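You operate a simulated robot arm through the tools that you are given. There is no shell and no other tool. Be economical: measure what you need, move in short steps, check, and stop when the job is done.

You run a simulated two-armed robot. Do the job below in one go: nothing can be reset, and whatever is moved stays where it is left.

TASK
Put one of the white sleeves from the low shelf of bay b on the top of the steel cart. Stack the short grey box marked "BOX 59" from the top of the test bench on top of the short grey box that says "BOX 47". Put the tall white lamp on the yellow out mark. Put the grey tin on the top of the test bench away on the middle shelf of bay c. Put the green can marked "lime" from the top of the test bench on the bed of the bag sealer and the green can that says "kiwi" in the inside of the silver good tray. Stack the cherry red can from the top of the test bench on top of the berry red can. The order is free. Set down upright: tall white lamp, grey tin, green can.

Only the result counts: the job must be done as asked and must still hold three seconds after the hand-in. Knocking over, shifting, dropping, spilling or breaking anything else fails it.

THE ROBOT
Two 7-joint arms with two-finger parallel grippers on one trunk, on a base that drives. Base frame: it is fixed to the floor where the robot stands at the start and does not move with it; the origin is under the middle of the robot, x ahead of it, y to its left, z up. Lengths are in m, angles in rad, forces in N, time in s.
The left shoulder is at the start at [-0.104, 0.119, 0.777], the right one opposite. With the tool pointing down near the work surface each hand reaches from about 0.12 to 0.56 m from the robot's upright axis, wherever it stands, measured 20 degrees to its own side. Places, roughly: bed of the bag sealer (29x19 cm) [-2.12, -6.82, 0.84]; green can [-0.75, -4.5, 1]; grey tin [-1.25, -4.5, 1]; inside of the silver good tray (15x15 cm) [-1.42, -4.74, 0.86]; middle shelf of bay C [0.6, 0.9, 0.8]; red can [-0.5, -4.5, 1]; short grey box [-1, -4.5, 1]; tall white lamp [-1.25, -4.25, 1]; top of the steel cart [0.5, -2.3, 0.8]; white sleeve [0.5, 0.25, 0.5]; yellow out mark (16x17 cm) [-0.66, -8.62, 0.8]. Payload 3.43 kg a hand.
Tool frame (each hand has its own): the origin (TCP) lies between the finger pads and is the grasp point; the fingertips stand 0.03 m ahead of it; z points along the fingers, y is the line along which they close. The gripper opens to 0.094 m. The fingers are 0.028 m wide and 0.01 m thick; the gripper's body (0.05 by 0.096 m) begins 0.055 m behind the TCP.
Orientation is that of the tool frame in the base frame, as a unit quaternion [x, y, z, w]. With the fingers straight down and closing along the base's y, the tool's x points along the base's -x, its y along +y and its z along -z.

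THE INTERFACE
- The arms move only by the tool servo_tool. It takes "left_moves", "right_moves" or both (then of equal length, played together; a hand with none holds still); each is a list of rows, each a list of 7 numbers: the finger opening in m, from 0 to 0.094, then the shift along the tool's x, y, z in m, then the turn, a rotation vector about the tool's x, y, z in rad. In form: [[jaw, dx, dy, dz, wx, wy, wz], ...]. A call has 1 to 12 rows; each row is the pose to reach, as a shift and turn from the pose commanded when the call began, along the tool's axes at that moment. A row lasts 0.2 s, in which the tool goes at most 0.05 m and 0.15 rad; a call with a longer step from one row to the next is refused whole, and so is a gripper value outside its range. Where a pose cannot be reached the arm comes as near as it can. A force on the tool above 40 N (or 10 N above the force at the start of the call, whichever is more), or a blocked arm, ends the call early, and 0.2 s more pass. The fingers move at their own pace (about 0.153 m/s each) and stop on an object; they squeeze with about 30 N. The grip force told is the motor's: it shows also when the fingers shut on nothing. Time passes only in rows, and 0.2 s behind the last, so rows that repeat a pose let the fingers close. It gives the time, the measured TCP pose, the force on the tool (base axes), the opening and the grip force at its end, in the units of the frame above (readings bear some noise), with the torque about the TCP (base axes, N m) and any sound that the robot's microphone picked up.
- Cameras (640 x 400 px; columns grow to the right, rows downward): "scene" is now at [0.0258, 0.0302, 1.4926]; the picture's right is [0.49, -0.87, 0.00], its down [-0.69, -0.39, -0.61] and it looks along [0.53, 0.30, -0.79] (base axes); focal length 280 px, centre (320, 200). "left" rides on the left gripper at [0.076, -0.014, -0.103] in its tool frame; the picture's right is [0.18, 0.98, 0.00], its down [-0.75, 0.14, -0.64] and it looks along [-0.63, 0.12, 0.77] (tool axes); focal length 243 px, centre (320, 200). "right" rides on the right gripper at [0.076, 0.014, -0.103] in its tool frame; the picture's right is [-0.18, 0.98, 0.00], its down [-0.75, -0.14, -0.64] and it looks along [-0.63, -0.12, 0.77] (tool axes); focal length 243 px, centre (320, 200).
- capture(camera): a new picture of that camera. It takes no simulated time.
- lift_body(by): slides the trunk up (or, below 0, down) by that many m; the arms and the scene camera ride with it, the base frame stays. It gives what a move gives, with no picture.
- steer(legs): drives the robot by 1 to 6 legs, each [ahead, left, turn to the left] in m, m and rad, along the robot's own axes; the way and the turn of a leg run together, so that a leg with both is an arc; at most 1.5 m and 3.142 rad a leg. The arms and the cameras ride along, it lands a little off, and it stops where it bumps. It gives what a move gives.
- aim_head(pan, tilt): turns the head with the scene camera to pan (to the left, within 2.496 rad either way) and tilt (down, from -0.506 to 1.204), counted from straight ahead of the robot. It gives what a move gives.
- locate(camera, pixels): for up to 12 pixels [column, row] of the newest picture of that camera ("zoom" is the newest enlarged one), the place [x, y, z] in the base frame of the surface seen there, good to about 0.002 m, but the place of the scene camera against the robot may be out by one fixed shift of up to 0.018 m in any direction. It takes no simulated time.
- zoom(camera, box): a new picture of the part [left, top, right, bottom] of that camera's present view, enlarged. It takes no simulated time.
- sign_off(): hands the job in; it is judged then, once.

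Go step by step. Measure first, check grasps and placings, and put right what went wrong. The budget is 138 turns and 172 pictures, counting those below and the enlarged ones. Unless the task says otherwise, let go and move clear before handing in, and close with one line.

The tools are called after ">>>" as a command line: name --argument value ..., lists and objects as JSON in quotes. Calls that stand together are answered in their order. servo_tool: Moves the arms, as the interface text tells. Its arguments: {"type":"object","properties":{"left_moves":{"type":"array"},"right_moves":{"type":"array"}},"required":[]} The other tools are called the same way: lift_body (by) slides the trunk up or down; steer (legs) drives the base; aim_head (pan, tilt) turns the head that bears the scene camera; capture (camera) takes a picture; locate (camera, pixels) gives the place of the surface under pixels of a picture; zoom (camera, box) takes an enlarged picture of a part of a camera's view; sign_off () hands the job in.

At the start:

```text
time: 0.0
left_ee_pos: [0.2915, 0.3753, 1.082]
left_tcp_rot: [0.0, 1.0, 0.0, 0.0]
left_ft_force: [1.0, -0.6, 0.7]
left_ft_torque: [-0.01, -0.01, 0.01]
left_gripper_width: 0.094
left_gripper_force: 0.1
right_ee_pos: [0.2959, 0.0244, 1.1325]
right_tcp_rot: [-0.001, 1.0, -0.001, 0.001]
right_ft_force: [-0.3, 0.8, 0.6]
right_ft_torque: [-0.04, 0.0, 0.0]
right_gripper_width: 0.0938
right_gripper_force: 0.2
trunk travel left (down, up): [-0.2, 0.135]
robot x, y, heading: [0.001, 0.0014, 0.003]
head pan, tilt: [0.51, 0.913]
```

scene: 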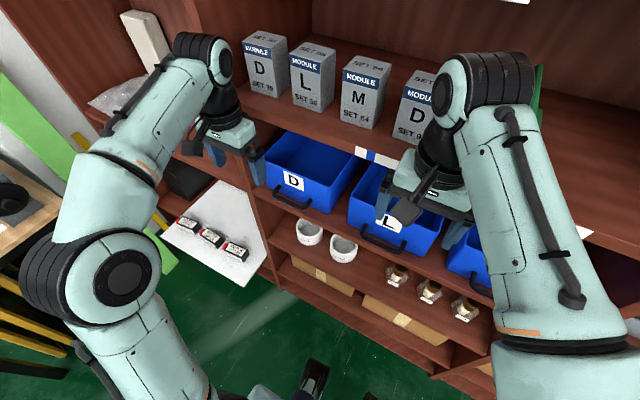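
right: 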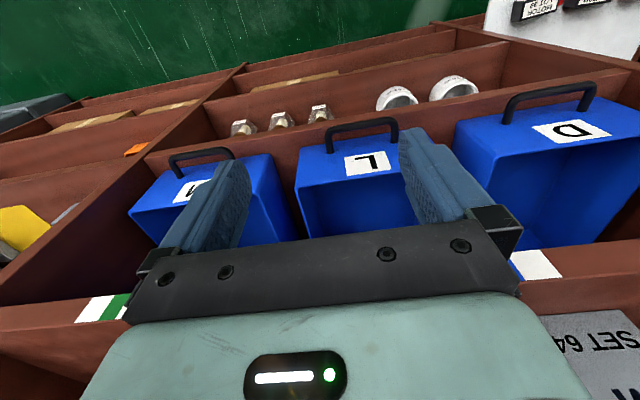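
left: 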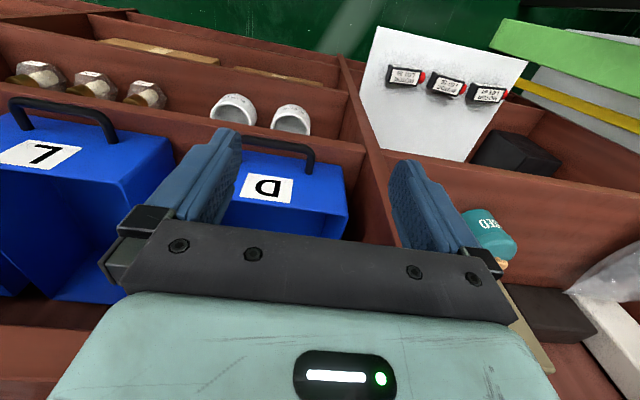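

The scene picture shows two white sleeves at about (308,232) and (343,248) on the low shelf under the blue bins. I'll measure them and the shelf around them.

>>> zoom --camera "scene" --box '[220, 130, 480, 330]'

>>> locate --camera "scene" --pixels '[[308, 225], [311, 242], [343, 240], [344, 257], [322, 240], [330, 263], [290, 262], [304, 205], [370, 262], [260, 165], [400, 120], [280, 255]]'

```text
2.00 times, centred on (350, 230) of scene
```

zoom: 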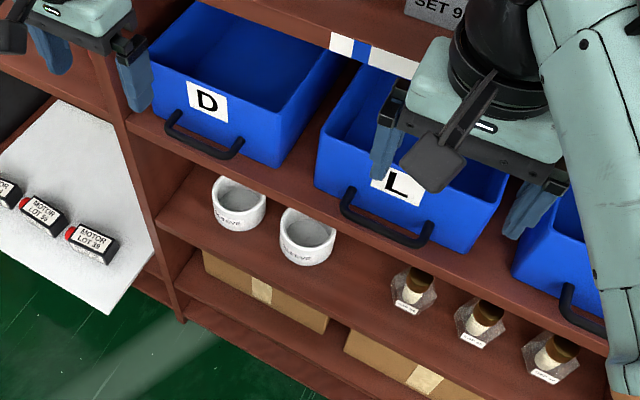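

```text
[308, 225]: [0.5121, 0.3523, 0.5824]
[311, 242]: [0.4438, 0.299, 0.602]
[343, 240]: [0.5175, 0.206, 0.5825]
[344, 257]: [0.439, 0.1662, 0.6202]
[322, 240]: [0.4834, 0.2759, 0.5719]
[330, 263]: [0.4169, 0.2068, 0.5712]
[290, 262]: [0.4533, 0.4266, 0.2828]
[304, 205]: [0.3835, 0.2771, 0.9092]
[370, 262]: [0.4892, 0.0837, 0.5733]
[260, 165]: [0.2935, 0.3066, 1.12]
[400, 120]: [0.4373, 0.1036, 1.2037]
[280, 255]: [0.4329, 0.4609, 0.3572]
```

The shelf surface is near z=0.572 and the rings stand upright in front of the bins. I'll measure ring rims and shelf edges in the zoom.

>>> zoom --camera "scene" --box '[285, 205, 365, 275]'

>>> locate --camera "zoom" --pixels '[[320, 200]]'

>>> zoom --camera "left" --box '[180, 70, 380, 200]'

```text
5.71 times, centred on (325, 240) of scene
```

zoom: 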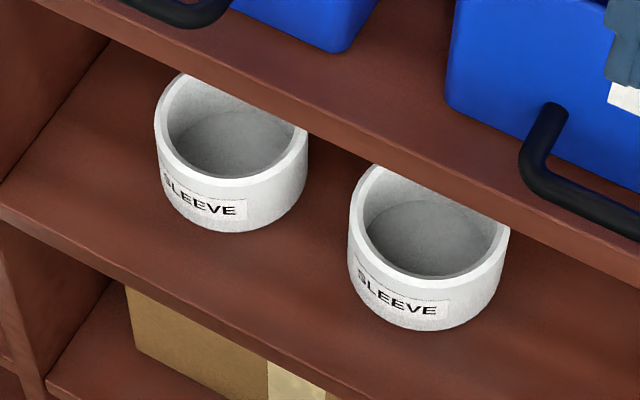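

```text
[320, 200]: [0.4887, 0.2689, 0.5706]
```

```text
3.08 times, centred on (280, 135) of left
```

zoom: 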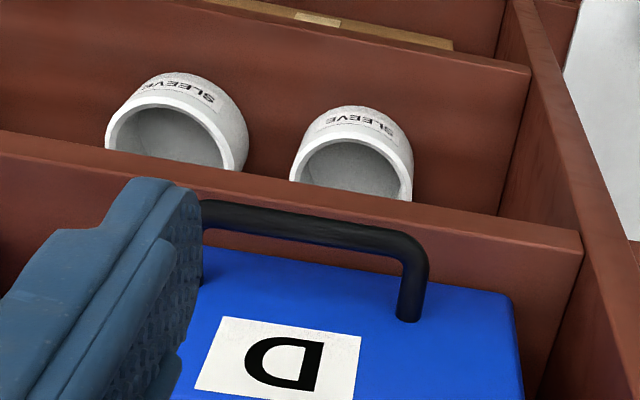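

Left-wrist zoom shows both sleeves clearly; wrist camera readings have no fixed shift, so I measure there.

>>> locate --camera "zoom" --pixels '[[111, 140], [236, 165], [170, 100], [180, 80], [294, 178], [408, 190], [350, 135], [360, 110], [265, 170], [420, 160], [300, 80], [560, 235]]'

>>> locate --camera "scene" --pixels '[[340, 283], [300, 250], [289, 246], [304, 205], [352, 205]]'

```text
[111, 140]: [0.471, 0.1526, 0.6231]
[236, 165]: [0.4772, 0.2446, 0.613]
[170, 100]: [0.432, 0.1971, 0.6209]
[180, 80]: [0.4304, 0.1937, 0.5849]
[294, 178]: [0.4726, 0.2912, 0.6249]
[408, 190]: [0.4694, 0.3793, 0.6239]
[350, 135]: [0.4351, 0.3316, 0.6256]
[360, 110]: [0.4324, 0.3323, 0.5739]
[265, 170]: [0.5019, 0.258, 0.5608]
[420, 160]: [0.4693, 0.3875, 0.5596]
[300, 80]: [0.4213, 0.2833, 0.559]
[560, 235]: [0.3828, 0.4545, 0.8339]
```

```text
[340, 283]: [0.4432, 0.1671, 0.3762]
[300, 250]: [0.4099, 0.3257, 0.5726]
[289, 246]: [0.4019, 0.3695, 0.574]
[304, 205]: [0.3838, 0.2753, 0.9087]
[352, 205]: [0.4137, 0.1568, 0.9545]
```

Shelf is at z≈0.560, rim ≈0.624, ring centre of the nearer one ≈(0.476, 0.198), diameter ≈0.09. I back up a little so the left arm has room to pitch forward.

>>> steer --legs '[[-0.13, 0, 0]]'

```text
time: 1.3
left_ee_pos: [0.1652, 0.3755, 1.0825]
left_tcp_rot: [0.0, 1.0, 0.0, 0.0]
left_ft_force: [0.2, 0.7, 0.0]
left_ft_torque: [0.02, 0.0, 0.01]
left_gripper_width: 0.094
left_gripper_force: 0.0
right_ee_pos: [0.1691, 0.0242, 1.1326]
right_tcp_rot: [-0.001, 1.0, 0.0, 0.0]
right_ft_force: [0.9, -0.5, 0.5]
right_ft_torque: [0.01, -0.01, -0.01]
right_gripper_width: 0.0939
right_gripper_force: 0.1
trunk travel left (down, up): [-0.2, 0.135]
robot x, y, heading: [-0.1257, -0.0018, -0.003]
head pan, tilt: [0.51, 0.913]
```

>>> servo_tool --left_moves '[[0.094, -0.0096, -0.0148, 0.037, 0, -0.087, 0], [0.094, -0.0192, -0.0296, 0.074, 0, -0.174, 0], [0.094, -0.0288, -0.0444, 0.111, 0, -0.262, 0], [0.094, -0.0383, -0.0592, 0.148, 0, -0.349, 0], [0.094, -0.0479, -0.074, 0.185, 0, -0.436, 0], [0.094, -0.0575, -0.0888, 0.222, 0, -0.524, 0], [0.094, -0.067, -0.1036, 0.259, 0, -0.611, 0], [0.094, -0.0767, -0.1183, 0.296, 0, -0.698, 0], [0.094, -0.0863, -0.1331, 0.333, 0, -0.785, 0], [0.094, -0.0958, -0.148, 0.37, 0, -0.873, 0], [0.094, -0.1054, -0.1627, 0.407, 0, -0.96, 0], [0.094, -0.115, -0.1775, 0.44, 0, -1.047, 0]]'

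>>> capture --camera "left"

>>> capture --camera "scene"

```text
time: 3.9
left_ee_pos: [0.2853, 0.2036, 0.6871]
left_tcp_rot: [0.028, 0.878, -0.018, 0.477]
left_ft_force: [-1.8, -4.0, -3.7]
left_ft_torque: [0.11, -0.31, 0.25]
left_gripper_width: 0.0939
left_gripper_force: 0.0
left hand out of reach, approached as far as the arm can: row 7, 8, 11, 12
right_ee_pos: [0.1696, 0.0249, 1.1322]
right_tcp_rot: [0.001, 1.0, -0.001, 0.001]
right_ft_force: [0.4, 0.2, -0.5]
right_ft_torque: [0.0, 0.02, -0.01]
right_gripper_width: 0.0937
right_gripper_force: 0.0
trunk travel left (down, up): [-0.2, 0.135]
robot x, y, heading: [-0.128, 0.0016, -0.004]
head pan, tilt: [0.51, 0.913]
```

```text
165 pictures are left
```

left: 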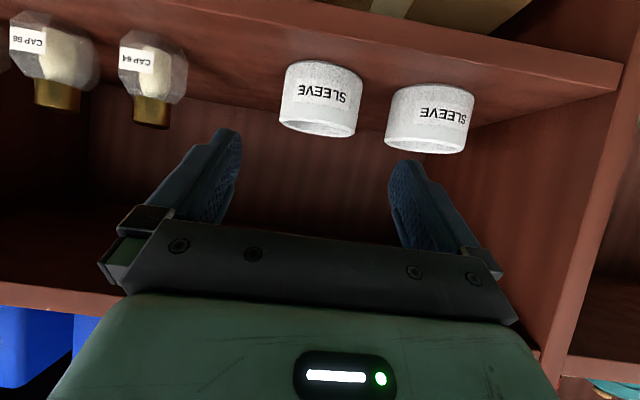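

```text
164 pictures are left
```

scene: 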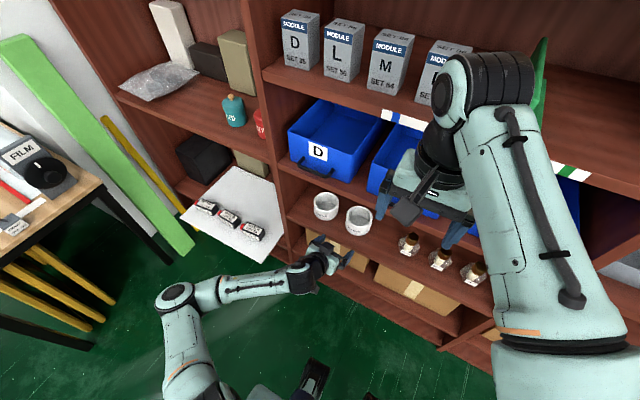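

The hand is at pitch ~33° and faces the rings; the near sleeve is at (322,97). I measure rim edges in a zoom.

>>> zoom --camera "left" --box '[260, 40, 500, 190]'

>>> locate --camera "zoom" --pixels '[[60, 80], [265, 120], [160, 110], [100, 220], [165, 60], [55, 185], [255, 230], [340, 150], [560, 160], [450, 170], [30, 120], [300, 30]]'

```text
2.67 times, centred on (380, 115) of left
```

zoom: 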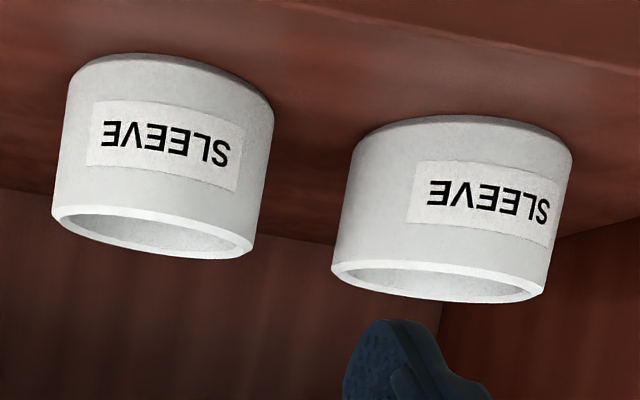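

```text
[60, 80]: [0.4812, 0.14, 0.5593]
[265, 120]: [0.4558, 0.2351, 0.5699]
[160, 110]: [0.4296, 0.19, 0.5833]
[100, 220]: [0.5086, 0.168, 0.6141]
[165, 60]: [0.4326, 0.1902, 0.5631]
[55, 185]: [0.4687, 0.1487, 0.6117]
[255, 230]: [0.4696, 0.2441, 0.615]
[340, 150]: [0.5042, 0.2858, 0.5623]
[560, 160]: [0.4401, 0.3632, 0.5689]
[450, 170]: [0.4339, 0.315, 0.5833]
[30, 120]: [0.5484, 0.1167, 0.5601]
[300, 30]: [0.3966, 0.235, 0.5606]
```

The ring diameter comes out ≈0.096 m, too wide to grip across, so I will pinch its side wall with one finger inside. I check the clearance under the middle shelf's edge first.

>>> locate --camera "left" --pixels '[[40, 290], [60, 298], [60, 306], [30, 312], [60, 240], [150, 100], [140, 75], [620, 365]]'

>>> servo_tool --left_moves '[[0.05, -0.04, -0.011, 0, 0, 0.06, 0], [0.05, -0.08, -0.022, 0, 0, 0.12, 0], [0.034, -0.105, -0.034, 0.02, 0, 0.175, 0], [0.034, -0.105, -0.044, 0.035, 0, 0.175, 0], [0.034, -0.105, -0.044, 0.035, 0, 0.175, 0]]'

>>> capture --camera "left"

```text
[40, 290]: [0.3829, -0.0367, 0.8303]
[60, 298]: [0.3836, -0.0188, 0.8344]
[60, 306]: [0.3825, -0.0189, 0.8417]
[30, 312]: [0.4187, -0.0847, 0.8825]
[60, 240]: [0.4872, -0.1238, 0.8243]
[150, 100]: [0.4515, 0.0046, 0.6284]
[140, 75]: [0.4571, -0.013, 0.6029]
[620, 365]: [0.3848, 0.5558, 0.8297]
```

```text
time: 5.1
left_ee_pos: [0.3664, 0.1493, 0.757]
left_tcp_rot: [0.027, 0.917, -0.024, 0.398]
left_ft_force: [-0.3, -0.6, 0.0]
left_ft_torque: [0.01, 0.01, -0.03]
left_gripper_width: 0.034
left_gripper_force: 0.0
right_ee_pos: [0.1701, 0.0243, 1.1332]
right_tcp_rot: [-0.001, 1.0, 0.0, 0.0]
right_ft_force: [0.0, -0.9, 0.0]
right_ft_torque: [0.03, 0.01, 0.0]
right_gripper_width: 0.0938
right_gripper_force: 0.0
trunk travel left (down, up): [-0.2, 0.135]
robot x, y, heading: [-0.1269, 0.0001, 0.003]
head pan, tilt: [0.51, 0.913]
```

```text
162 pictures are left
```

left: 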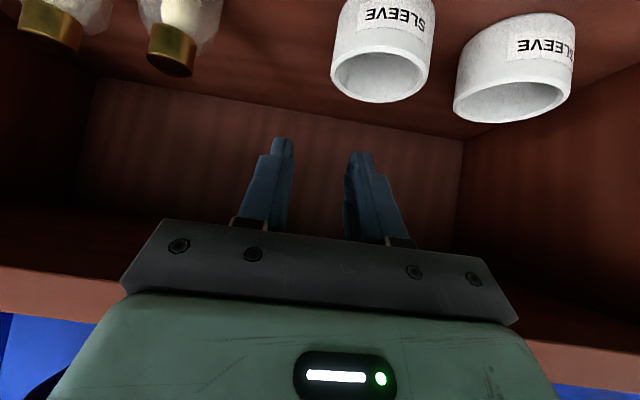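

The shelf underside is at 0.82+, so there's ample room. I correct the small yaw and go to a point on the approach line, about 0.13 m short of the rim.

>>> servo_tool --left_moves '[[0.034, 0.0125, 0.003, 0.017, -0.025, -0.001, -0.023], [0.034, 0.0249, 0.0062, 0.0347, -0.049, -0.0015, -0.046], [0.034, 0.0249, 0.0062, 0.0347, -0.049, -0.0015, -0.046]]'

>>> zoom --camera "left" --box '[240, 0, 600, 225]'

>>> locate --camera "zoom" --pixels '[[145, 80], [150, 110], [310, 140], [230, 180], [230, 70], [170, 160], [290, 180]]'

```text
time: 5.9
left_ee_pos: [0.3773, 0.1545, 0.7152]
left_tcp_rot: [-0.004, 0.917, -0.01, 0.4]
left_ft_force: [0.7, 0.6, -0.6]
left_ft_torque: [-0.01, 0.0, 0.01]
left_gripper_width: 0.0339
left_gripper_force: 0.0
right_ee_pos: [0.1696, 0.0252, 1.1316]
right_tcp_rot: [-0.002, 1.0, -0.001, 0.001]
right_ft_force: [0.2, 0.5, 0.3]
right_ft_torque: [-0.03, -0.03, 0.02]
right_gripper_width: 0.0941
right_gripper_force: 0.1
trunk travel left (down, up): [-0.2, 0.135]
robot x, y, heading: [-0.1263, 0.0018, 0.003]
head pan, tilt: [0.51, 0.913]
```

```text
1.78 times, centred on (420, 112) of left
```

zoom: 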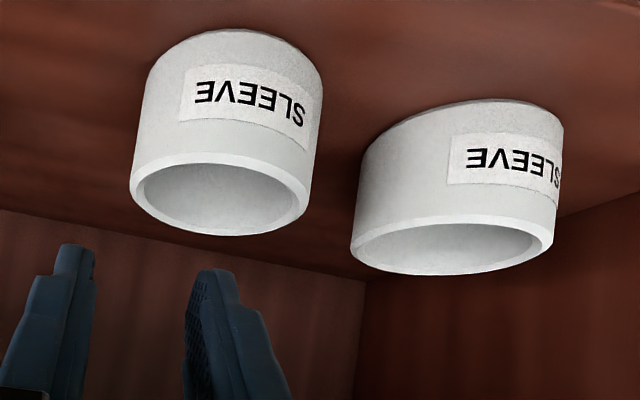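

```text
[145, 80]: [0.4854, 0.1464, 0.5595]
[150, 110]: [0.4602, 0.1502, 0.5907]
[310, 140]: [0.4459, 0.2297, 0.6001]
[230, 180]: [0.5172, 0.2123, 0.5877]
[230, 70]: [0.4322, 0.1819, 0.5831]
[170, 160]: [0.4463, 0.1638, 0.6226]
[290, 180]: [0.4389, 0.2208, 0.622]
```

Circle fit gives centre (0.478, 0.1955), R 0.048, rim z 0.622. I slide in along the tool axis onto the right-hand (low-y) wall.

>>> servo_tool --left_moves '[[0.034, 0.0005, 0.0002, 0.035, 0, 0, 0], [0.034, 0.001, 0.0004, 0.07, 0, 0, 0], [0.034, 0.0015, 0.0006, 0.1, 0, 0, 0], [0.034, 0.0019, 0.0007, 0.117, 0, 0, 0], [0.034, 0.0019, 0.0007, 0.129, 0, 0, 0]]'

>>> capture --camera "left"

```text
time: 7.1
left_ee_pos: [0.471, 0.1538, 0.6251]
left_tcp_rot: [-0.004, 0.917, -0.01, 0.399]
left_ft_force: [0.7, 0.2, 0.6]
left_ft_torque: [-0.02, 0.01, 0.03]
left_gripper_width: 0.0342
left_gripper_force: 0.1
right_ee_pos: [0.1711, 0.0244, 1.1321]
right_tcp_rot: [0.0, 1.0, 0.0, 0.002]
right_ft_force: [-0.2, 0.7, 0.0]
right_ft_torque: [0.03, -0.01, -0.02]
right_gripper_width: 0.0941
right_gripper_force: 0.1
trunk travel left (down, up): [-0.2, 0.135]
robot x, y, heading: [-0.1236, 0.0031, -0.001]
head pan, tilt: [0.51, 0.913]
```

```text
160 pictures are left
```

left: 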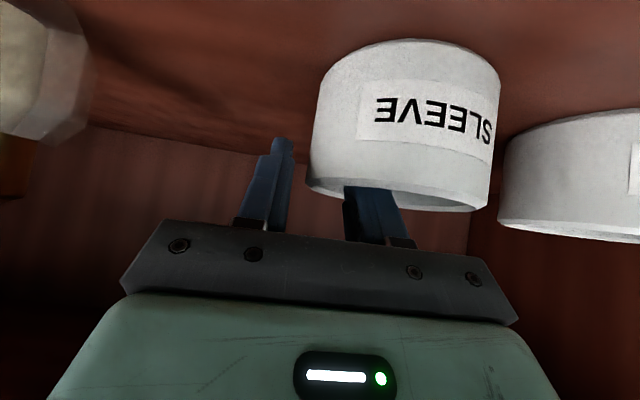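

One finger is inside and one outside the ring. Close, then lift 3 cm straight up.

>>> servo_tool --left_moves '[[0.0, 0, 0, 0, 0, 0, 0], [0.0, 0, 0, 0, 0, 0, 0], [0.0, 0, 0, 0, 0, 0, 0], [0.0, -0.011, 0, -0.01, 0, 0, 0], [0.0, -0.022, -0.001, -0.02, 0, 0, 0], [0.0, -0.022, -0.001, -0.02, 0, 0, 0]]'

>>> capture --camera "left"

```text
time: 8.5
left_ee_pos: [0.4696, 0.1545, 0.6551]
left_tcp_rot: [-0.005, 0.917, -0.01, 0.399]
left_ft_force: [0.3, 0.4, -0.4]
left_ft_torque: [-0.05, -0.02, 0.01]
left_gripper_width: 0.0152
left_gripper_force: 30.1
right_ee_pos: [0.1705, 0.0248, 1.1322]
right_tcp_rot: [0.0, 1.0, -0.001, 0.001]
right_ft_force: [0.3, -1.1, 0.0]
right_ft_torque: [0.0, 0.02, -0.01]
right_gripper_width: 0.0942
right_gripper_force: 0.0
trunk travel left (down, up): [-0.2, 0.135]
robot x, y, heading: [-0.1264, 0.0012, 0.0]
head pan, tilt: [0.51, 0.913]
```

```text
159 pictures are left
```

left: 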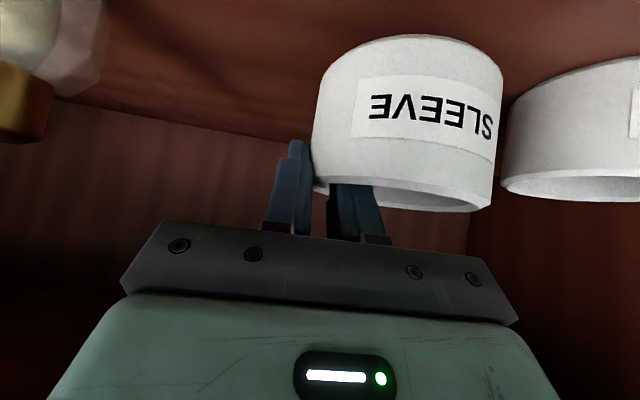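

The ring is held (opening 0.015, grip 30 N). I back the base straight out of the shelf and look around to the right.

>>> steer --legs '[[-0.35, 0, 0]]'

>>> aim_head --pan -1.5 --tilt 0.5

>>> capture --camera "scene"

>>> capture --camera "left"

```text
time: 10.5
left_ee_pos: [0.2145, 0.1589, 0.6557]
left_tcp_rot: [-0.009, 0.917, -0.008, 0.399]
left_ft_force: [-0.5, 0.4, 0.0]
left_ft_torque: [-0.01, 0.02, -0.02]
left_gripper_width: 0.0154
left_gripper_force: 30.0
right_ee_pos: [-0.0829, 0.0252, 1.1321]
right_tcp_rot: [-0.003, 1.0, -0.001, 0.001]
right_ft_force: [-0.6, -0.7, 0.4]
right_ft_torque: [0.02, -0.02, 0.01]
right_gripper_width: 0.0941
right_gripper_force: 0.1
trunk travel left (down, up): [-0.2, 0.135]
robot x, y, heading: [-0.3816, 0.0006, 0.011]
head pan, tilt: [0.51, 0.913]
stopped in leg 1: the robot was blocked; the commanded pose is now the measured one
```

```text
time: 12.5
left_ee_pos: [0.2153, 0.1587, 0.6543]
left_tcp_rot: [-0.009, 0.917, -0.007, 0.398]
left_ft_force: [0.2, -0.1, -0.2]
left_ft_torque: [-0.05, 0.02, -0.01]
left_gripper_width: 0.0151
left_gripper_force: 29.9
right_ee_pos: [-0.0827, 0.0263, 1.1315]
right_tcp_rot: [-0.004, 1.0, 0.0, 0.0]
right_ft_force: [-0.2, -0.3, 0.4]
right_ft_torque: [-0.01, -0.05, -0.02]
right_gripper_width: 0.0938
right_gripper_force: 0.0
trunk travel left (down, up): [-0.2, 0.135]
robot x, y, heading: [-0.3767, -0.0, 0.009]
head pan, tilt: [-1.499, 0.499]
```

```text
158 pictures are left
```

scene: 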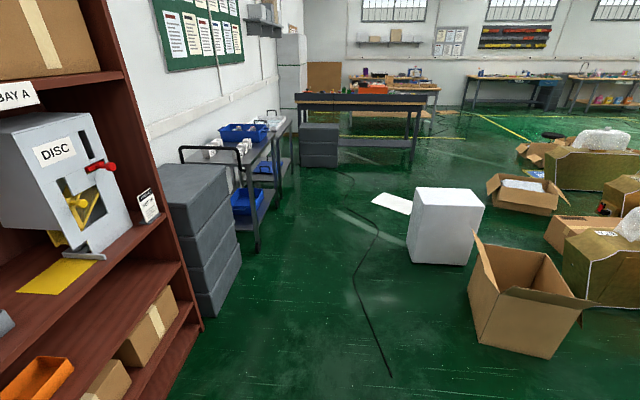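

```text
157 pictures are left
```

left: 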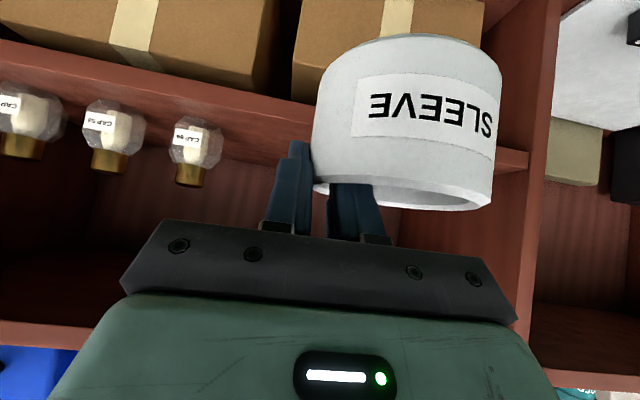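

The base bumped something behind it. I look backward and measure the obstacles in the present view.

>>> locate --camera "scene" --pixels '[[200, 325], [213, 316], [242, 262], [258, 248], [410, 256], [440, 264], [483, 285], [545, 355], [320, 165], [410, 160], [375, 205], [215, 145]]'

>>> aim_head --pan -2.45 --tilt 0.8

>>> capture --camera "scene"

>>> aim_head --pan 2.45 --tilt 0.8

>>> capture --camera "scene"

```text
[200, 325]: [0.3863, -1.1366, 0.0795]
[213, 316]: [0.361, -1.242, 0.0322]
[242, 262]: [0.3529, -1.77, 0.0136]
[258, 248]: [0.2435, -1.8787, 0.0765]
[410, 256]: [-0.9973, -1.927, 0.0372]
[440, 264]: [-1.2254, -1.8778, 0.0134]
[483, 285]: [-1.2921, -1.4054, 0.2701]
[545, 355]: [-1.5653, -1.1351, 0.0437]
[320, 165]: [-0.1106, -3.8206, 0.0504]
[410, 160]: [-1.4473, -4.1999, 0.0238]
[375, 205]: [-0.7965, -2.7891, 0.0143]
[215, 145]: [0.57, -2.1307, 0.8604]
```

```text
time: 13.7
left_ee_pos: [0.2148, 0.1592, 0.6554]
left_tcp_rot: [-0.009, 0.917, -0.008, 0.399]
left_ft_force: [0.6, 0.2, -0.5]
left_ft_torque: [-0.03, 0.01, 0.02]
left_gripper_width: 0.0157
left_gripper_force: 29.9
right_ee_pos: [-0.0817, 0.0263, 1.1311]
right_tcp_rot: [-0.004, 1.0, -0.001, 0.0]
right_ft_force: [0.6, -0.3, -1.0]
right_ft_torque: [0.0, 0.01, 0.01]
right_gripper_width: 0.0941
right_gripper_force: 0.0
trunk travel left (down, up): [-0.2, 0.135]
robot x, y, heading: [-0.3778, 0.0011, 0.011]
head pan, tilt: [-2.45, 0.799]
```

```text
156 pictures are left
```

scene: 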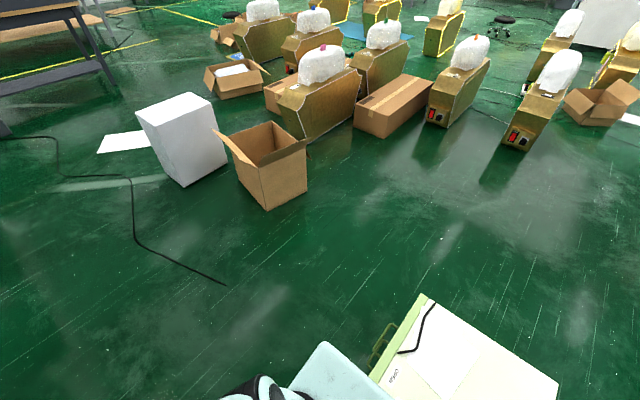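

```text
time: 17.6
left_ee_pos: [0.2154, 0.1593, 0.6547]
left_tcp_rot: [-0.009, 0.917, -0.008, 0.399]
left_ft_force: [-0.1, 0.6, -0.6]
left_ft_torque: [-0.01, 0.0, 0.0]
left_gripper_width: 0.0151
left_gripper_force: 29.9
right_ee_pos: [-0.0809, 0.0263, 1.1325]
right_tcp_rot: [-0.003, 1.0, -0.001, 0.0]
right_ft_force: [-0.5, 0.6, 0.3]
right_ft_torque: [0.01, 0.01, -0.04]
right_gripper_width: 0.0941
right_gripper_force: 0.0
trunk travel left (down, up): [-0.2, 0.135]
robot x, y, heading: [-0.3811, 0.0005, 0.008]
head pan, tilt: [2.45, 0.799]
```

```text
155 pictures are left
```

scene: 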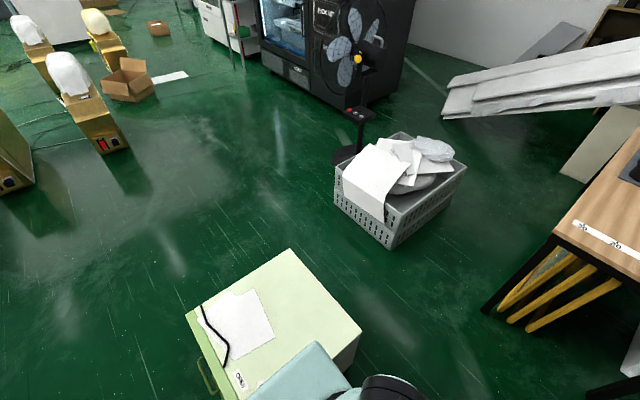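

A low cabinet stands right behind; the aisle to the right (x between 0.24 and -1.0) is clear. I raise the ring hand, then strafe right to the cart with my head turned forward to it.

>>> servo_tool --left_moves '[[0.0, -0.033, -0.001, -0.0307, 0, 0, 0], [0.0, -0.066, -0.002, -0.0614, 0, 0, 0], [0.0, -0.099, -0.003, -0.092, 0, 0, 0], [0.0, -0.132, -0.004, -0.1228, 0, 0, 0], [0.0, -0.165, -0.005, -0.1535, 0, 0, 0], [0.0, -0.198, -0.006, -0.184, 0, 0, 0]]'

>>> steer --legs '[[0.04, 0, 0], [0, -1.0, 0], [-0.12, -0.6, 0], [0, -0.65, 0]]'

>>> aim_head --pan 0.0 --tilt 0.7

>>> capture --camera "scene"

>>> capture --camera "left"

```text
time: 19.0
left_ee_pos: [0.2163, 0.1608, 0.9277]
left_tcp_rot: [-0.008, 0.917, -0.008, 0.399]
left_ft_force: [1.2, 0.0, 0.2]
left_ft_torque: [-0.03, 0.01, 0.01]
left_gripper_width: 0.0151
left_gripper_force: 30.3
right_ee_pos: [-0.0832, 0.0255, 1.1315]
right_tcp_rot: [-0.003, 1.0, -0.001, 0.0]
right_ft_force: [0.0, 0.7, -1.1]
right_ft_torque: [0.0, -0.01, 0.04]
right_gripper_width: 0.094
right_gripper_force: 0.1
trunk travel left (down, up): [-0.2, 0.135]
robot x, y, heading: [-0.3767, -0.0, 0.008]
head pan, tilt: [2.45, 0.799]
```

```text
time: 39.6
left_ee_pos: [0.1798, -2.0876, 0.9259]
left_tcp_rot: [-0.012, 0.917, -0.007, 0.398]
left_ft_force: [-0.7, -0.2, -0.8]
left_ft_torque: [-0.03, 0.03, -0.01]
left_gripper_width: 0.0146
left_gripper_force: 30.0
right_ee_pos: [-0.1169, -2.2232, 1.1315]
right_tcp_rot: [-0.007, 1.0, -0.001, -0.001]
right_ft_force: [0.2, 0.1, 0.6]
right_ft_torque: [-0.02, 0.02, -0.03]
right_gripper_width: 0.094
right_gripper_force: 0.1
trunk travel left (down, up): [-0.2, 0.135]
robot x, y, heading: [-0.4181, -2.2516, 0.017]
head pan, tilt: [2.45, 0.799]
```

```text
time: 41.9
left_ee_pos: [0.1797, -2.0875, 0.9259]
left_tcp_rot: [-0.012, 0.917, -0.007, 0.399]
left_ft_force: [0.2, -0.5, -1.6]
left_ft_torque: [0.0, 0.01, -0.03]
left_gripper_width: 0.0146
left_gripper_force: 30.4
right_ee_pos: [-0.1182, -2.2226, 1.132]
right_tcp_rot: [-0.007, 1.0, -0.001, -0.001]
right_ft_force: [0.0, -0.4, 0.1]
right_ft_torque: [0.0, -0.01, -0.03]
right_gripper_width: 0.0941
right_gripper_force: 0.0
trunk travel left (down, up): [-0.2, 0.135]
robot x, y, heading: [-0.4166, -2.2532, 0.014]
head pan, tilt: [0.0, 0.7]
```

```text
154 pictures are left
```

scene: 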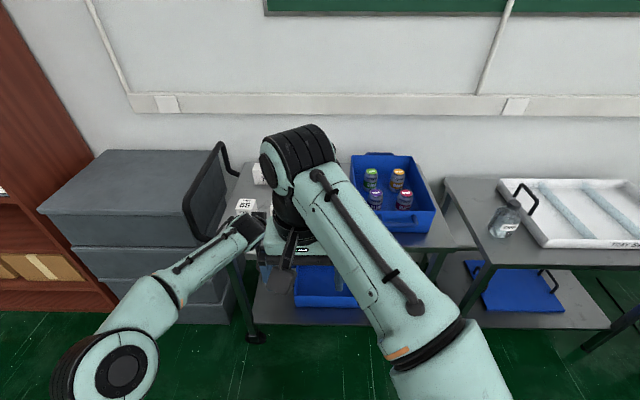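

```text
153 pictures are left
```

left: 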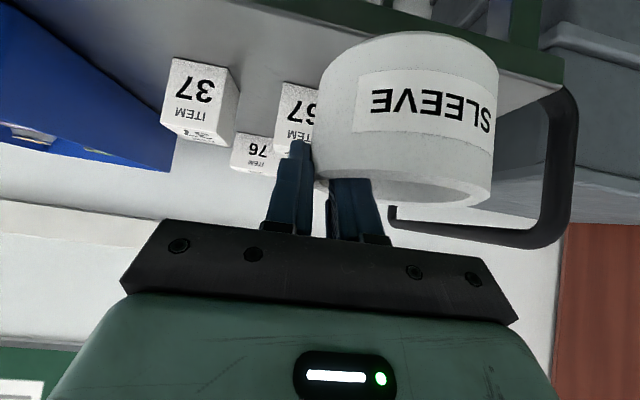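

The cart top carries ITEM boxes (left) and a blue bin (right). I locate the free surface via the wrist picture.

>>> locate --camera "left" --pixels '[[200, 60], [172, 62], [200, 130], [250, 100], [260, 135], [170, 165], [100, 130], [250, 40], [290, 25], [500, 50], [550, 95], [140, 40]]'

>>> locate --camera "scene" --pixels '[[246, 205], [258, 175], [352, 200], [420, 248], [245, 250], [420, 225], [225, 190]]'

>>> zoom --camera "scene" --box '[200, 130, 460, 300]'

```text
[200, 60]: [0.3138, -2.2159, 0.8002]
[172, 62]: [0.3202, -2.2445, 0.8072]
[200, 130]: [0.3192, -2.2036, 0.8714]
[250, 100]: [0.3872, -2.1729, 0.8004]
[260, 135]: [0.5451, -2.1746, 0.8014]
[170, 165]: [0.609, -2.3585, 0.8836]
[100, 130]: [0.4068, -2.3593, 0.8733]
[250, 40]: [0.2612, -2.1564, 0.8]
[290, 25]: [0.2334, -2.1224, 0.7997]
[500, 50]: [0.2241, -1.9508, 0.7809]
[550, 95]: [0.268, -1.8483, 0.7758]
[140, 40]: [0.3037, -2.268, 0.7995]
```

```text
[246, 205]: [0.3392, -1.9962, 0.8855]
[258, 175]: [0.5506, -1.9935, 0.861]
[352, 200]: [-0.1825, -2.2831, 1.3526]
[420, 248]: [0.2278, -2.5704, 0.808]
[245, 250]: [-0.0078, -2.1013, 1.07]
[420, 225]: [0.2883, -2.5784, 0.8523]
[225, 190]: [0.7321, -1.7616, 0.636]
```

```text
2.35 times, centred on (330, 215) of scene
```

zoom: 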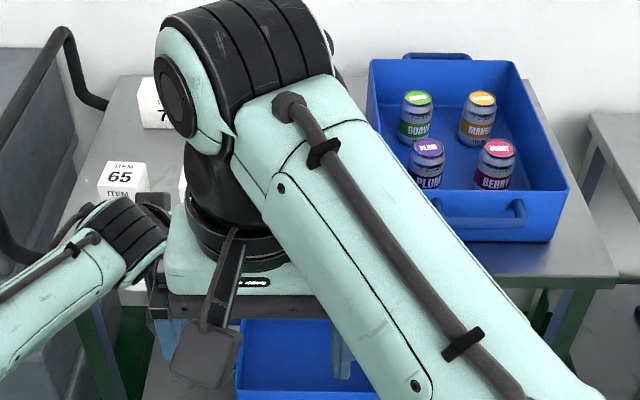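

Top surface z=0.800, front edge x≈0.23. My right arm hides most of it, so I swing it aside and look again.

>>> servo_tool --right_moves '[[0.094, 0, -0.048, 0, 0, 0, 0], [0.094, 0, -0.096, 0, 0, 0, 0], [0.094, 0, -0.144, 0, 0, 0, 0], [0.094, 0, -0.192, 0, 0, 0, 0], [0.094, 0, -0.24, 0, 0, 0, 0], [0.094, 0, -0.288, 0, 0, 0, 0]]'

>>> zoom --camera "scene" --box '[180, 130, 460, 300]'

```text
time: 43.3
left_ee_pos: [0.179, -2.0884, 0.9248]
left_tcp_rot: [-0.012, 0.917, -0.006, 0.399]
left_ft_force: [-0.2, -0.8, -0.5]
left_ft_torque: [-0.06, 0.0, 0.03]
left_gripper_width: 0.0144
left_gripper_force: 30.1
right_ee_pos: [-0.1138, -2.513, 1.1307]
right_tcp_rot: [-0.008, 1.0, -0.001, 0.0]
right_ft_force: [0.0, -0.1, 0.8]
right_ft_torque: [0.02, -0.03, 0.01]
right_gripper_width: 0.0939
right_gripper_force: 0.1
trunk travel left (down, up): [-0.2, 0.135]
robot x, y, heading: [-0.4149, -2.2502, 0.015]
head pan, tilt: [0.0, 0.7]
```

```text
2.29 times, centred on (320, 215) of scene
```

zoom: 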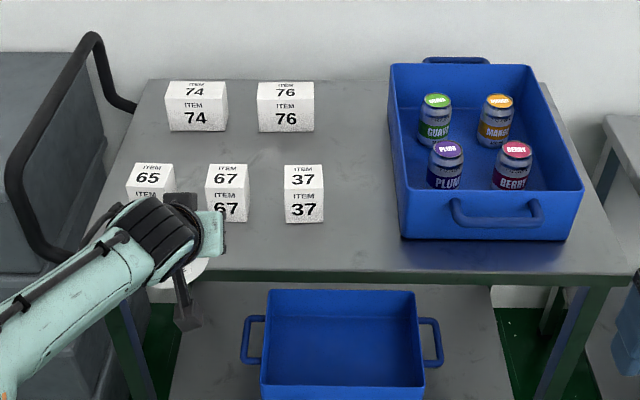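

Now the items are visible; I measure gaps for a free spot.

>>> locate --camera "zoom" --pixels '[[323, 222], [286, 222], [400, 238], [393, 150], [313, 131], [258, 131], [355, 180], [355, 120], [340, 270], [246, 222], [360, 205], [304, 165]]'

```text
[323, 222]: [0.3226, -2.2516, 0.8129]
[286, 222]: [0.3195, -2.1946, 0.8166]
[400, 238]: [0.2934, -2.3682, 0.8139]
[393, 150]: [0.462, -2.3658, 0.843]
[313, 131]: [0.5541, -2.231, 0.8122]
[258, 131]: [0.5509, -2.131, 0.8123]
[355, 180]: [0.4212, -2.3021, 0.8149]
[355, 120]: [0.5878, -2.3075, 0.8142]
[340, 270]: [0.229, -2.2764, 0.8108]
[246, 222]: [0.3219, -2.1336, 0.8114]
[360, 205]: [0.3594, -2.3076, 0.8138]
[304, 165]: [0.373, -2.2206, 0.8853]
```

Free zone lies between the item rows: I'll put the ring centre at about (0.467, -2.25). Raise the trunk for clearance, shift right 0.15 and come 0.2 closer.

>>> lift_body --by 0.1

>>> steer --legs '[[0, -0.15, 0], [0.2, 0, -0.015]]'

>>> capture --camera "left"

>>> capture --camera "scene"

```text
time: 44.6
left_ee_pos: [0.1782, -2.0872, 1.0251]
left_tcp_rot: [-0.014, 0.917, -0.006, 0.398]
left_ft_force: [0.2, -0.9, -0.7]
left_ft_torque: [-0.04, -0.03, 0.01]
left_gripper_width: 0.0143
left_gripper_force: 30.4
right_ee_pos: [-0.1145, -2.5116, 1.2307]
right_tcp_rot: [-0.008, 1.0, -0.001, 0.0]
right_ft_force: [0.0, -0.3, 0.0]
right_ft_torque: [0.03, -0.02, -0.01]
right_gripper_width: 0.0941
right_gripper_force: 0.1
trunk travel left (down, up): [-0.3, 0.035]
robot x, y, heading: [-0.4171, -2.2531, 0.014]
head pan, tilt: [0.0, 0.7]
```

```text
time: 47.8
left_ee_pos: [0.3854, -2.242, 1.0253]
left_tcp_rot: [-0.007, 0.917, -0.009, 0.398]
left_ft_force: [-0.6, -0.3, -0.4]
left_ft_torque: [0.01, -0.01, -0.01]
left_gripper_width: 0.0143
left_gripper_force: 30.1
right_ee_pos: [0.0861, -2.6619, 1.2327]
right_tcp_rot: [0.0, 1.0, -0.002, 0.0]
right_ft_force: [0.6, -0.7, -0.3]
right_ft_torque: [0.02, -0.02, -0.03]
right_gripper_width: 0.0941
right_gripper_force: 0.0
trunk travel left (down, up): [-0.3, 0.035]
robot x, y, heading: [-0.2075, -2.3997, 0.001]
head pan, tilt: [0.0, 0.7]
```

```text
150 pictures are left
```

left: 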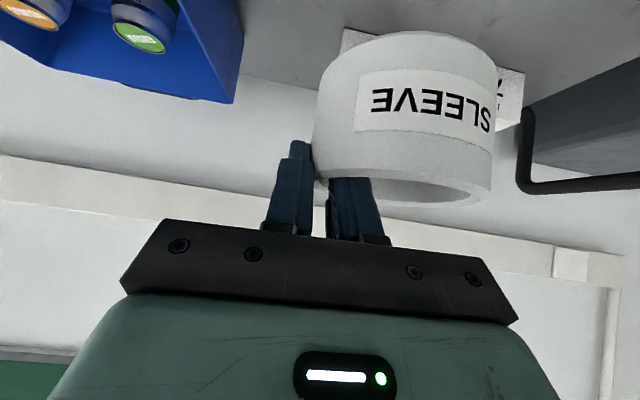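

```text
149 pictures are left
```

scene: 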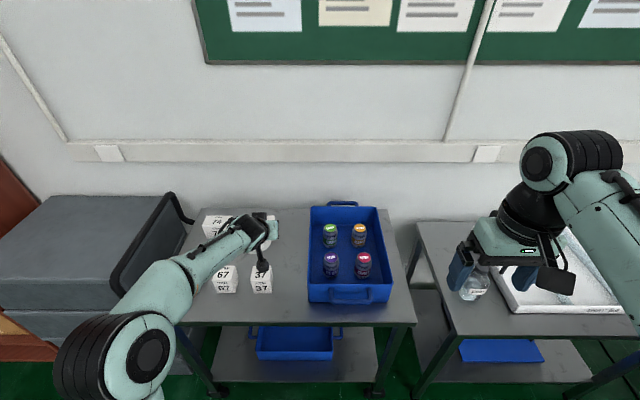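

Ring is over the cart at z=1.025. Move over the spot at lower height, then look.

>>> servo_tool --left_moves '[[0.0, 0.0065, -0.016, 0.04, 0, 0, 0], [0.0, 0.013, -0.032, 0.08, 0, 0, 0], [0.0, 0.0195, -0.0483, 0.1196, 0, 0, 0], [0.0, 0.0195, -0.0483, 0.1196, 0, 0, 0]]'

>>> capture --camera "left"

>>> zoom --camera "scene" --box '[180, 180, 340, 300]'

```text
time: 48.8
left_ee_pos: [0.4577, -2.2925, 0.9303]
left_tcp_rot: [-0.007, 0.917, -0.009, 0.4]
left_ft_force: [0.2, -0.1, -1.1]
left_ft_torque: [0.0, -0.01, -0.03]
left_gripper_width: 0.0145
left_gripper_force: 29.6
right_ee_pos: [0.0863, -2.6626, 1.2331]
right_tcp_rot: [0.0, 1.0, -0.001, 0.001]
right_ft_force: [-0.8, 0.2, -0.2]
right_ft_torque: [0.02, 0.02, -0.01]
right_gripper_width: 0.094
right_gripper_force: 0.0
trunk travel left (down, up): [-0.3, 0.035]
robot x, y, heading: [-0.2087, -2.4005, 0.003]
head pan, tilt: [0.0, 0.7]
```

```text
148 pictures are left
```

left: 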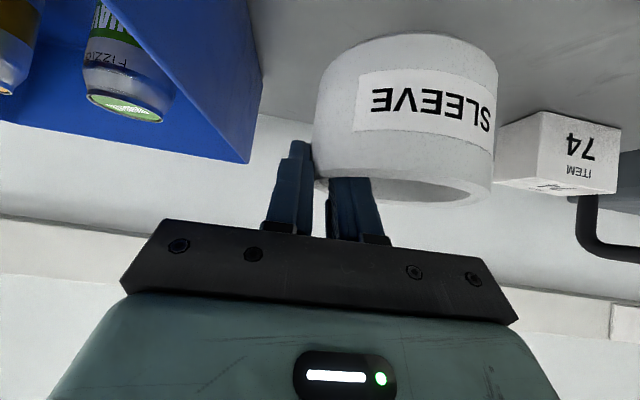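

```text
3.33 times, centred on (260, 240) of scene
```

zoom: 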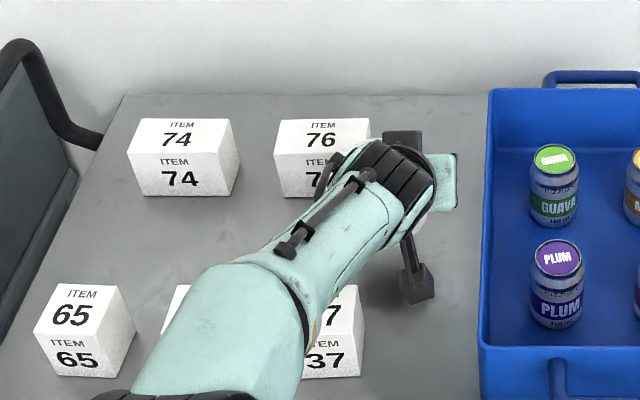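

The spot is free; lower straight down until contact.

>>> servo_tool --left_moves '[[0.0, 0.015, 0.0006, 0.014, 0, 0, 0], [0.0, 0.03, 0.0012, 0.028, 0, 0, 0], [0.0, 0.042, 0.0016, 0.0392, 0, 0, 0], [0.0, 0.0453, 0.0018, 0.0423, 0, 0, 0], [0.0, 0.0475, 0.0018, 0.0443, 0, 0, 0]]'

>>> capture --camera "left"

```text
time: 50.0
left_ee_pos: [0.4604, -2.2936, 0.8704]
left_tcp_rot: [-0.005, 0.916, -0.01, 0.401]
left_ft_force: [-3.8, -1.2, 10.7]
left_ft_torque: [0.43, 0.6, 0.2]
left_gripper_width: 0.0144
left_gripper_force: 30.0
right_ee_pos: [0.0846, -2.6631, 1.2326]
right_tcp_rot: [0.0, 1.0, -0.001, 0.001]
right_ft_force: [0.0, 0.9, 0.7]
right_ft_torque: [0.01, 0.0, 0.01]
right_gripper_width: 0.0941
right_gripper_force: 0.0
trunk travel left (down, up): [-0.3, 0.035]
robot x, y, heading: [-0.2103, -2.4002, 0.008]
head pan, tilt: [0.0, 0.7]
```

```text
146 pictures are left
```

left: 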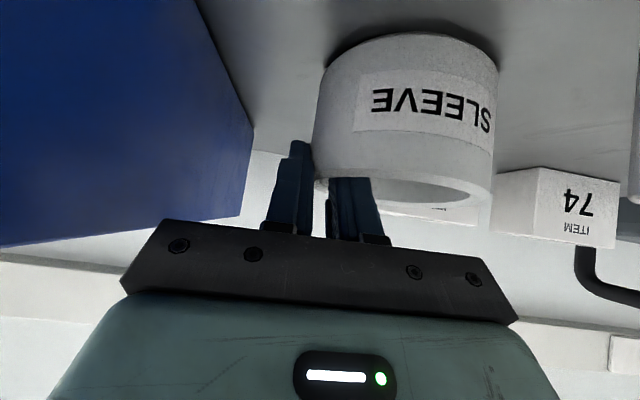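

Contact (10.7 N). Open moderately, then slide back along the tool axis.

>>> servo_tool --left_moves '[[0.034, -0.002, 0, -0.002, 0, 0, 0], [0.034, -0.002, 0, -0.002, 0, 0, 0], [0.034, -0.002, 0, -0.03, 0, 0, 0], [0.034, -0.002, 0, -0.07, 0, 0, 0], [0.034, -0.002, 0, -0.11, 0, 0, 0], [0.034, -0.03, 0, -0.15, 0, 0, 0]]'

>>> capture --camera "left"

>>> zoom --camera "scene" --box '[180, 180, 340, 300]'

```text
time: 51.4
left_ee_pos: [0.37, -2.2892, 0.9908]
left_tcp_rot: [-0.007, 0.917, -0.009, 0.399]
left_ft_force: [0.4, 0.8, 0.5]
left_ft_torque: [-0.02, -0.01, 0.0]
left_gripper_width: 0.0344
left_gripper_force: 0.1
right_ee_pos: [0.086, -2.662, 1.2335]
right_tcp_rot: [0.0, 1.0, 0.0, 0.001]
right_ft_force: [0.0, -0.5, 0.3]
right_ft_torque: [0.02, 0.02, -0.04]
right_gripper_width: 0.094
right_gripper_force: 0.0
trunk travel left (down, up): [-0.3, 0.035]
robot x, y, heading: [-0.2129, -2.4005, 0.004]
head pan, tilt: [0.0, 0.7]
```

```text
145 pictures are left
```

left: 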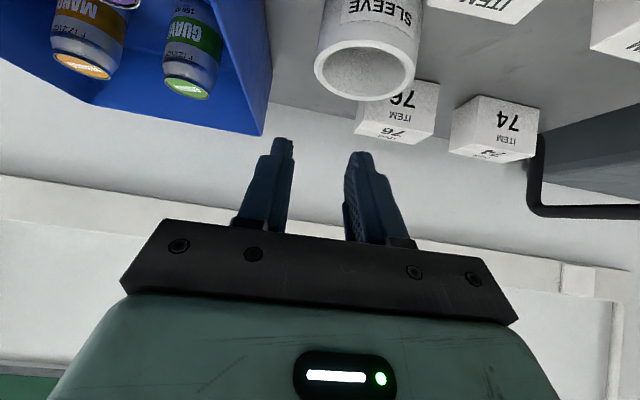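

```text
3.33 times, centred on (260, 240) of scene
```

zoom: 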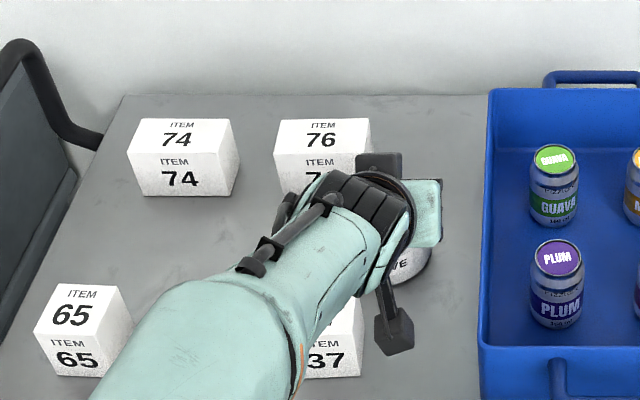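

The sleeve stands on the cart. I back off, strafe right, turn to face the test bench, fold the left hand down, and look.

>>> steer --legs '[[-0.35, 0, 0], [0, -0.7, 0], [0, 0, -1.57]]'

>>> servo_tool --left_moves '[[0.094, -0.02, 0, -0.02, 0, 0.14, 0], [0.094, -0.04, 0, -0.04, 0, 0.28, 0], [0.094, -0.06, 0, -0.06, 0, 0.42, 0], [0.094, -0.08, 0, -0.08, 0, 0.56, 0], [0.094, -0.1, 0, -0.1, 0, 0.7, 0], [0.094, -0.11, 0, -0.11, 0, 0.82, 0]]'

>>> capture --camera "scene"

```text
time: 63.7
left_ee_pos: [-0.4472, -3.6887, 0.9906]
left_tcp_rot: [0.646, 0.652, -0.288, 0.275]
left_ft_force: [-0.7, -0.1, 0.1]
left_ft_torque: [0.04, -0.01, 0.01]
left_gripper_width: 0.034
left_gripper_force: 0.0
right_ee_pos: [-0.8184, -3.4025, 1.2331]
right_tcp_rot: [0.709, 0.705, -0.001, -0.001]
right_ft_force: [-0.3, 0.3, 0.0]
right_ft_torque: [0.01, -0.02, 0.03]
right_gripper_width: 0.0939
right_gripper_force: 0.1
trunk travel left (down, up): [-0.3, 0.035]
robot x, y, heading: [-0.5556, -3.1111, -1.572]
head pan, tilt: [0.0, 0.7]
```

```text
time: 65.1
left_ee_pos: [-0.4146, -3.625, 1.0791]
left_tcp_rot: [0.708, 0.706, -0.006, -0.009]
left_ft_force: [-1.3, 0.2, 0.4]
left_ft_torque: [0.0, -0.01, -0.03]
left_gripper_width: 0.0941
left_gripper_force: 0.2
left hand out of reach, approached as far as the arm can: row 4, 5, 6
right_ee_pos: [-0.8214, -3.4051, 1.2313]
right_tcp_rot: [0.709, 0.705, 0.0, -0.001]
right_ft_force: [0.5, -0.4, -1.0]
right_ft_torque: [0.01, -0.02, 0.01]
right_gripper_width: 0.094
right_gripper_force: 0.1
trunk travel left (down, up): [-0.3, 0.035]
robot x, y, heading: [-0.5547, -3.1061, -1.569]
head pan, tilt: [0.0, 0.7]
```

```text
143 pictures are left
```

scene: 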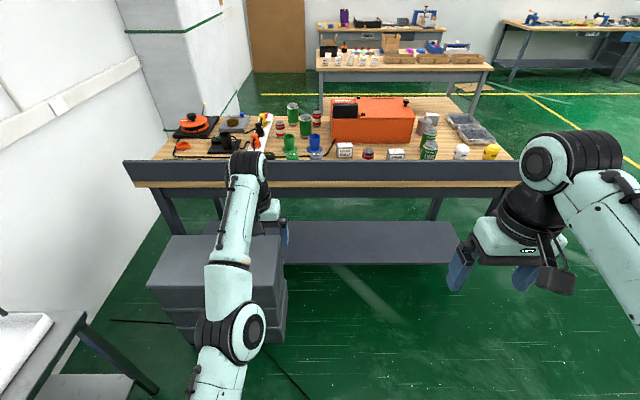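

The bench has a raised dark rail on this side. Zoom in on its top.

>>> zoom --camera "scene" --box '[150, 80, 350, 200]'

>>> zoom --camera "scene" --box '[320, 80, 520, 200]'

>>> locate --camera "scene" --pixels '[[320, 161], [320, 175], [320, 187], [130, 162], [515, 165], [450, 97], [180, 120], [430, 150], [345, 150], [398, 152], [294, 110], [320, 90]]'

```text
3.20 times, centred on (250, 140) of scene
```

zoom: 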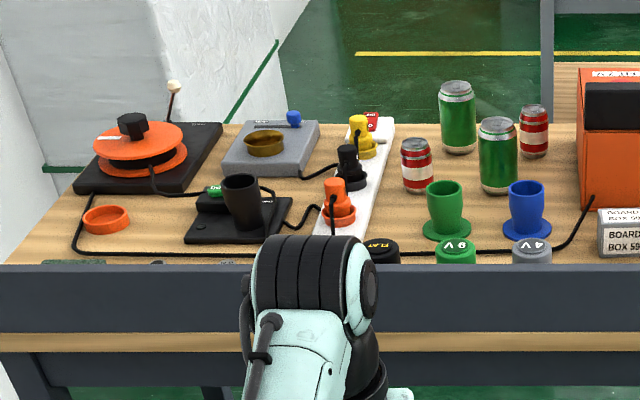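

```text
3.20 times, centred on (420, 140) of scene
```

zoom: 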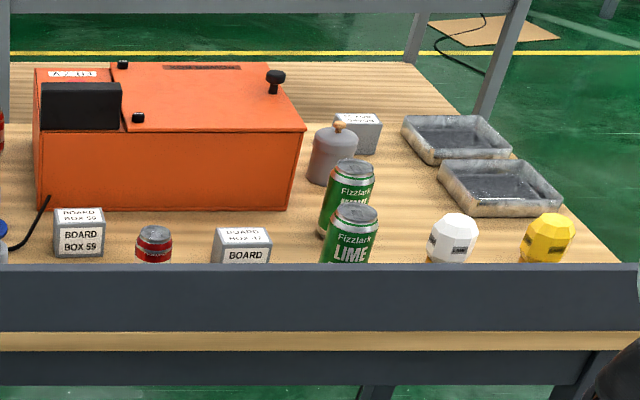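

```text
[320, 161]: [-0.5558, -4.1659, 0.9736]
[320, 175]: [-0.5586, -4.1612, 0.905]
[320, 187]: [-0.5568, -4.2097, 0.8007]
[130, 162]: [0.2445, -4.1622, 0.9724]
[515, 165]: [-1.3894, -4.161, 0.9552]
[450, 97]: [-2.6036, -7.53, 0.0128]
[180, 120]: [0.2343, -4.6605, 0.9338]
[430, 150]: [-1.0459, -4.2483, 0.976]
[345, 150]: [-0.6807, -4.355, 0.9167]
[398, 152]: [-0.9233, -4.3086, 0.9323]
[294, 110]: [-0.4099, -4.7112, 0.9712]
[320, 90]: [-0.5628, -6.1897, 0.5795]
```

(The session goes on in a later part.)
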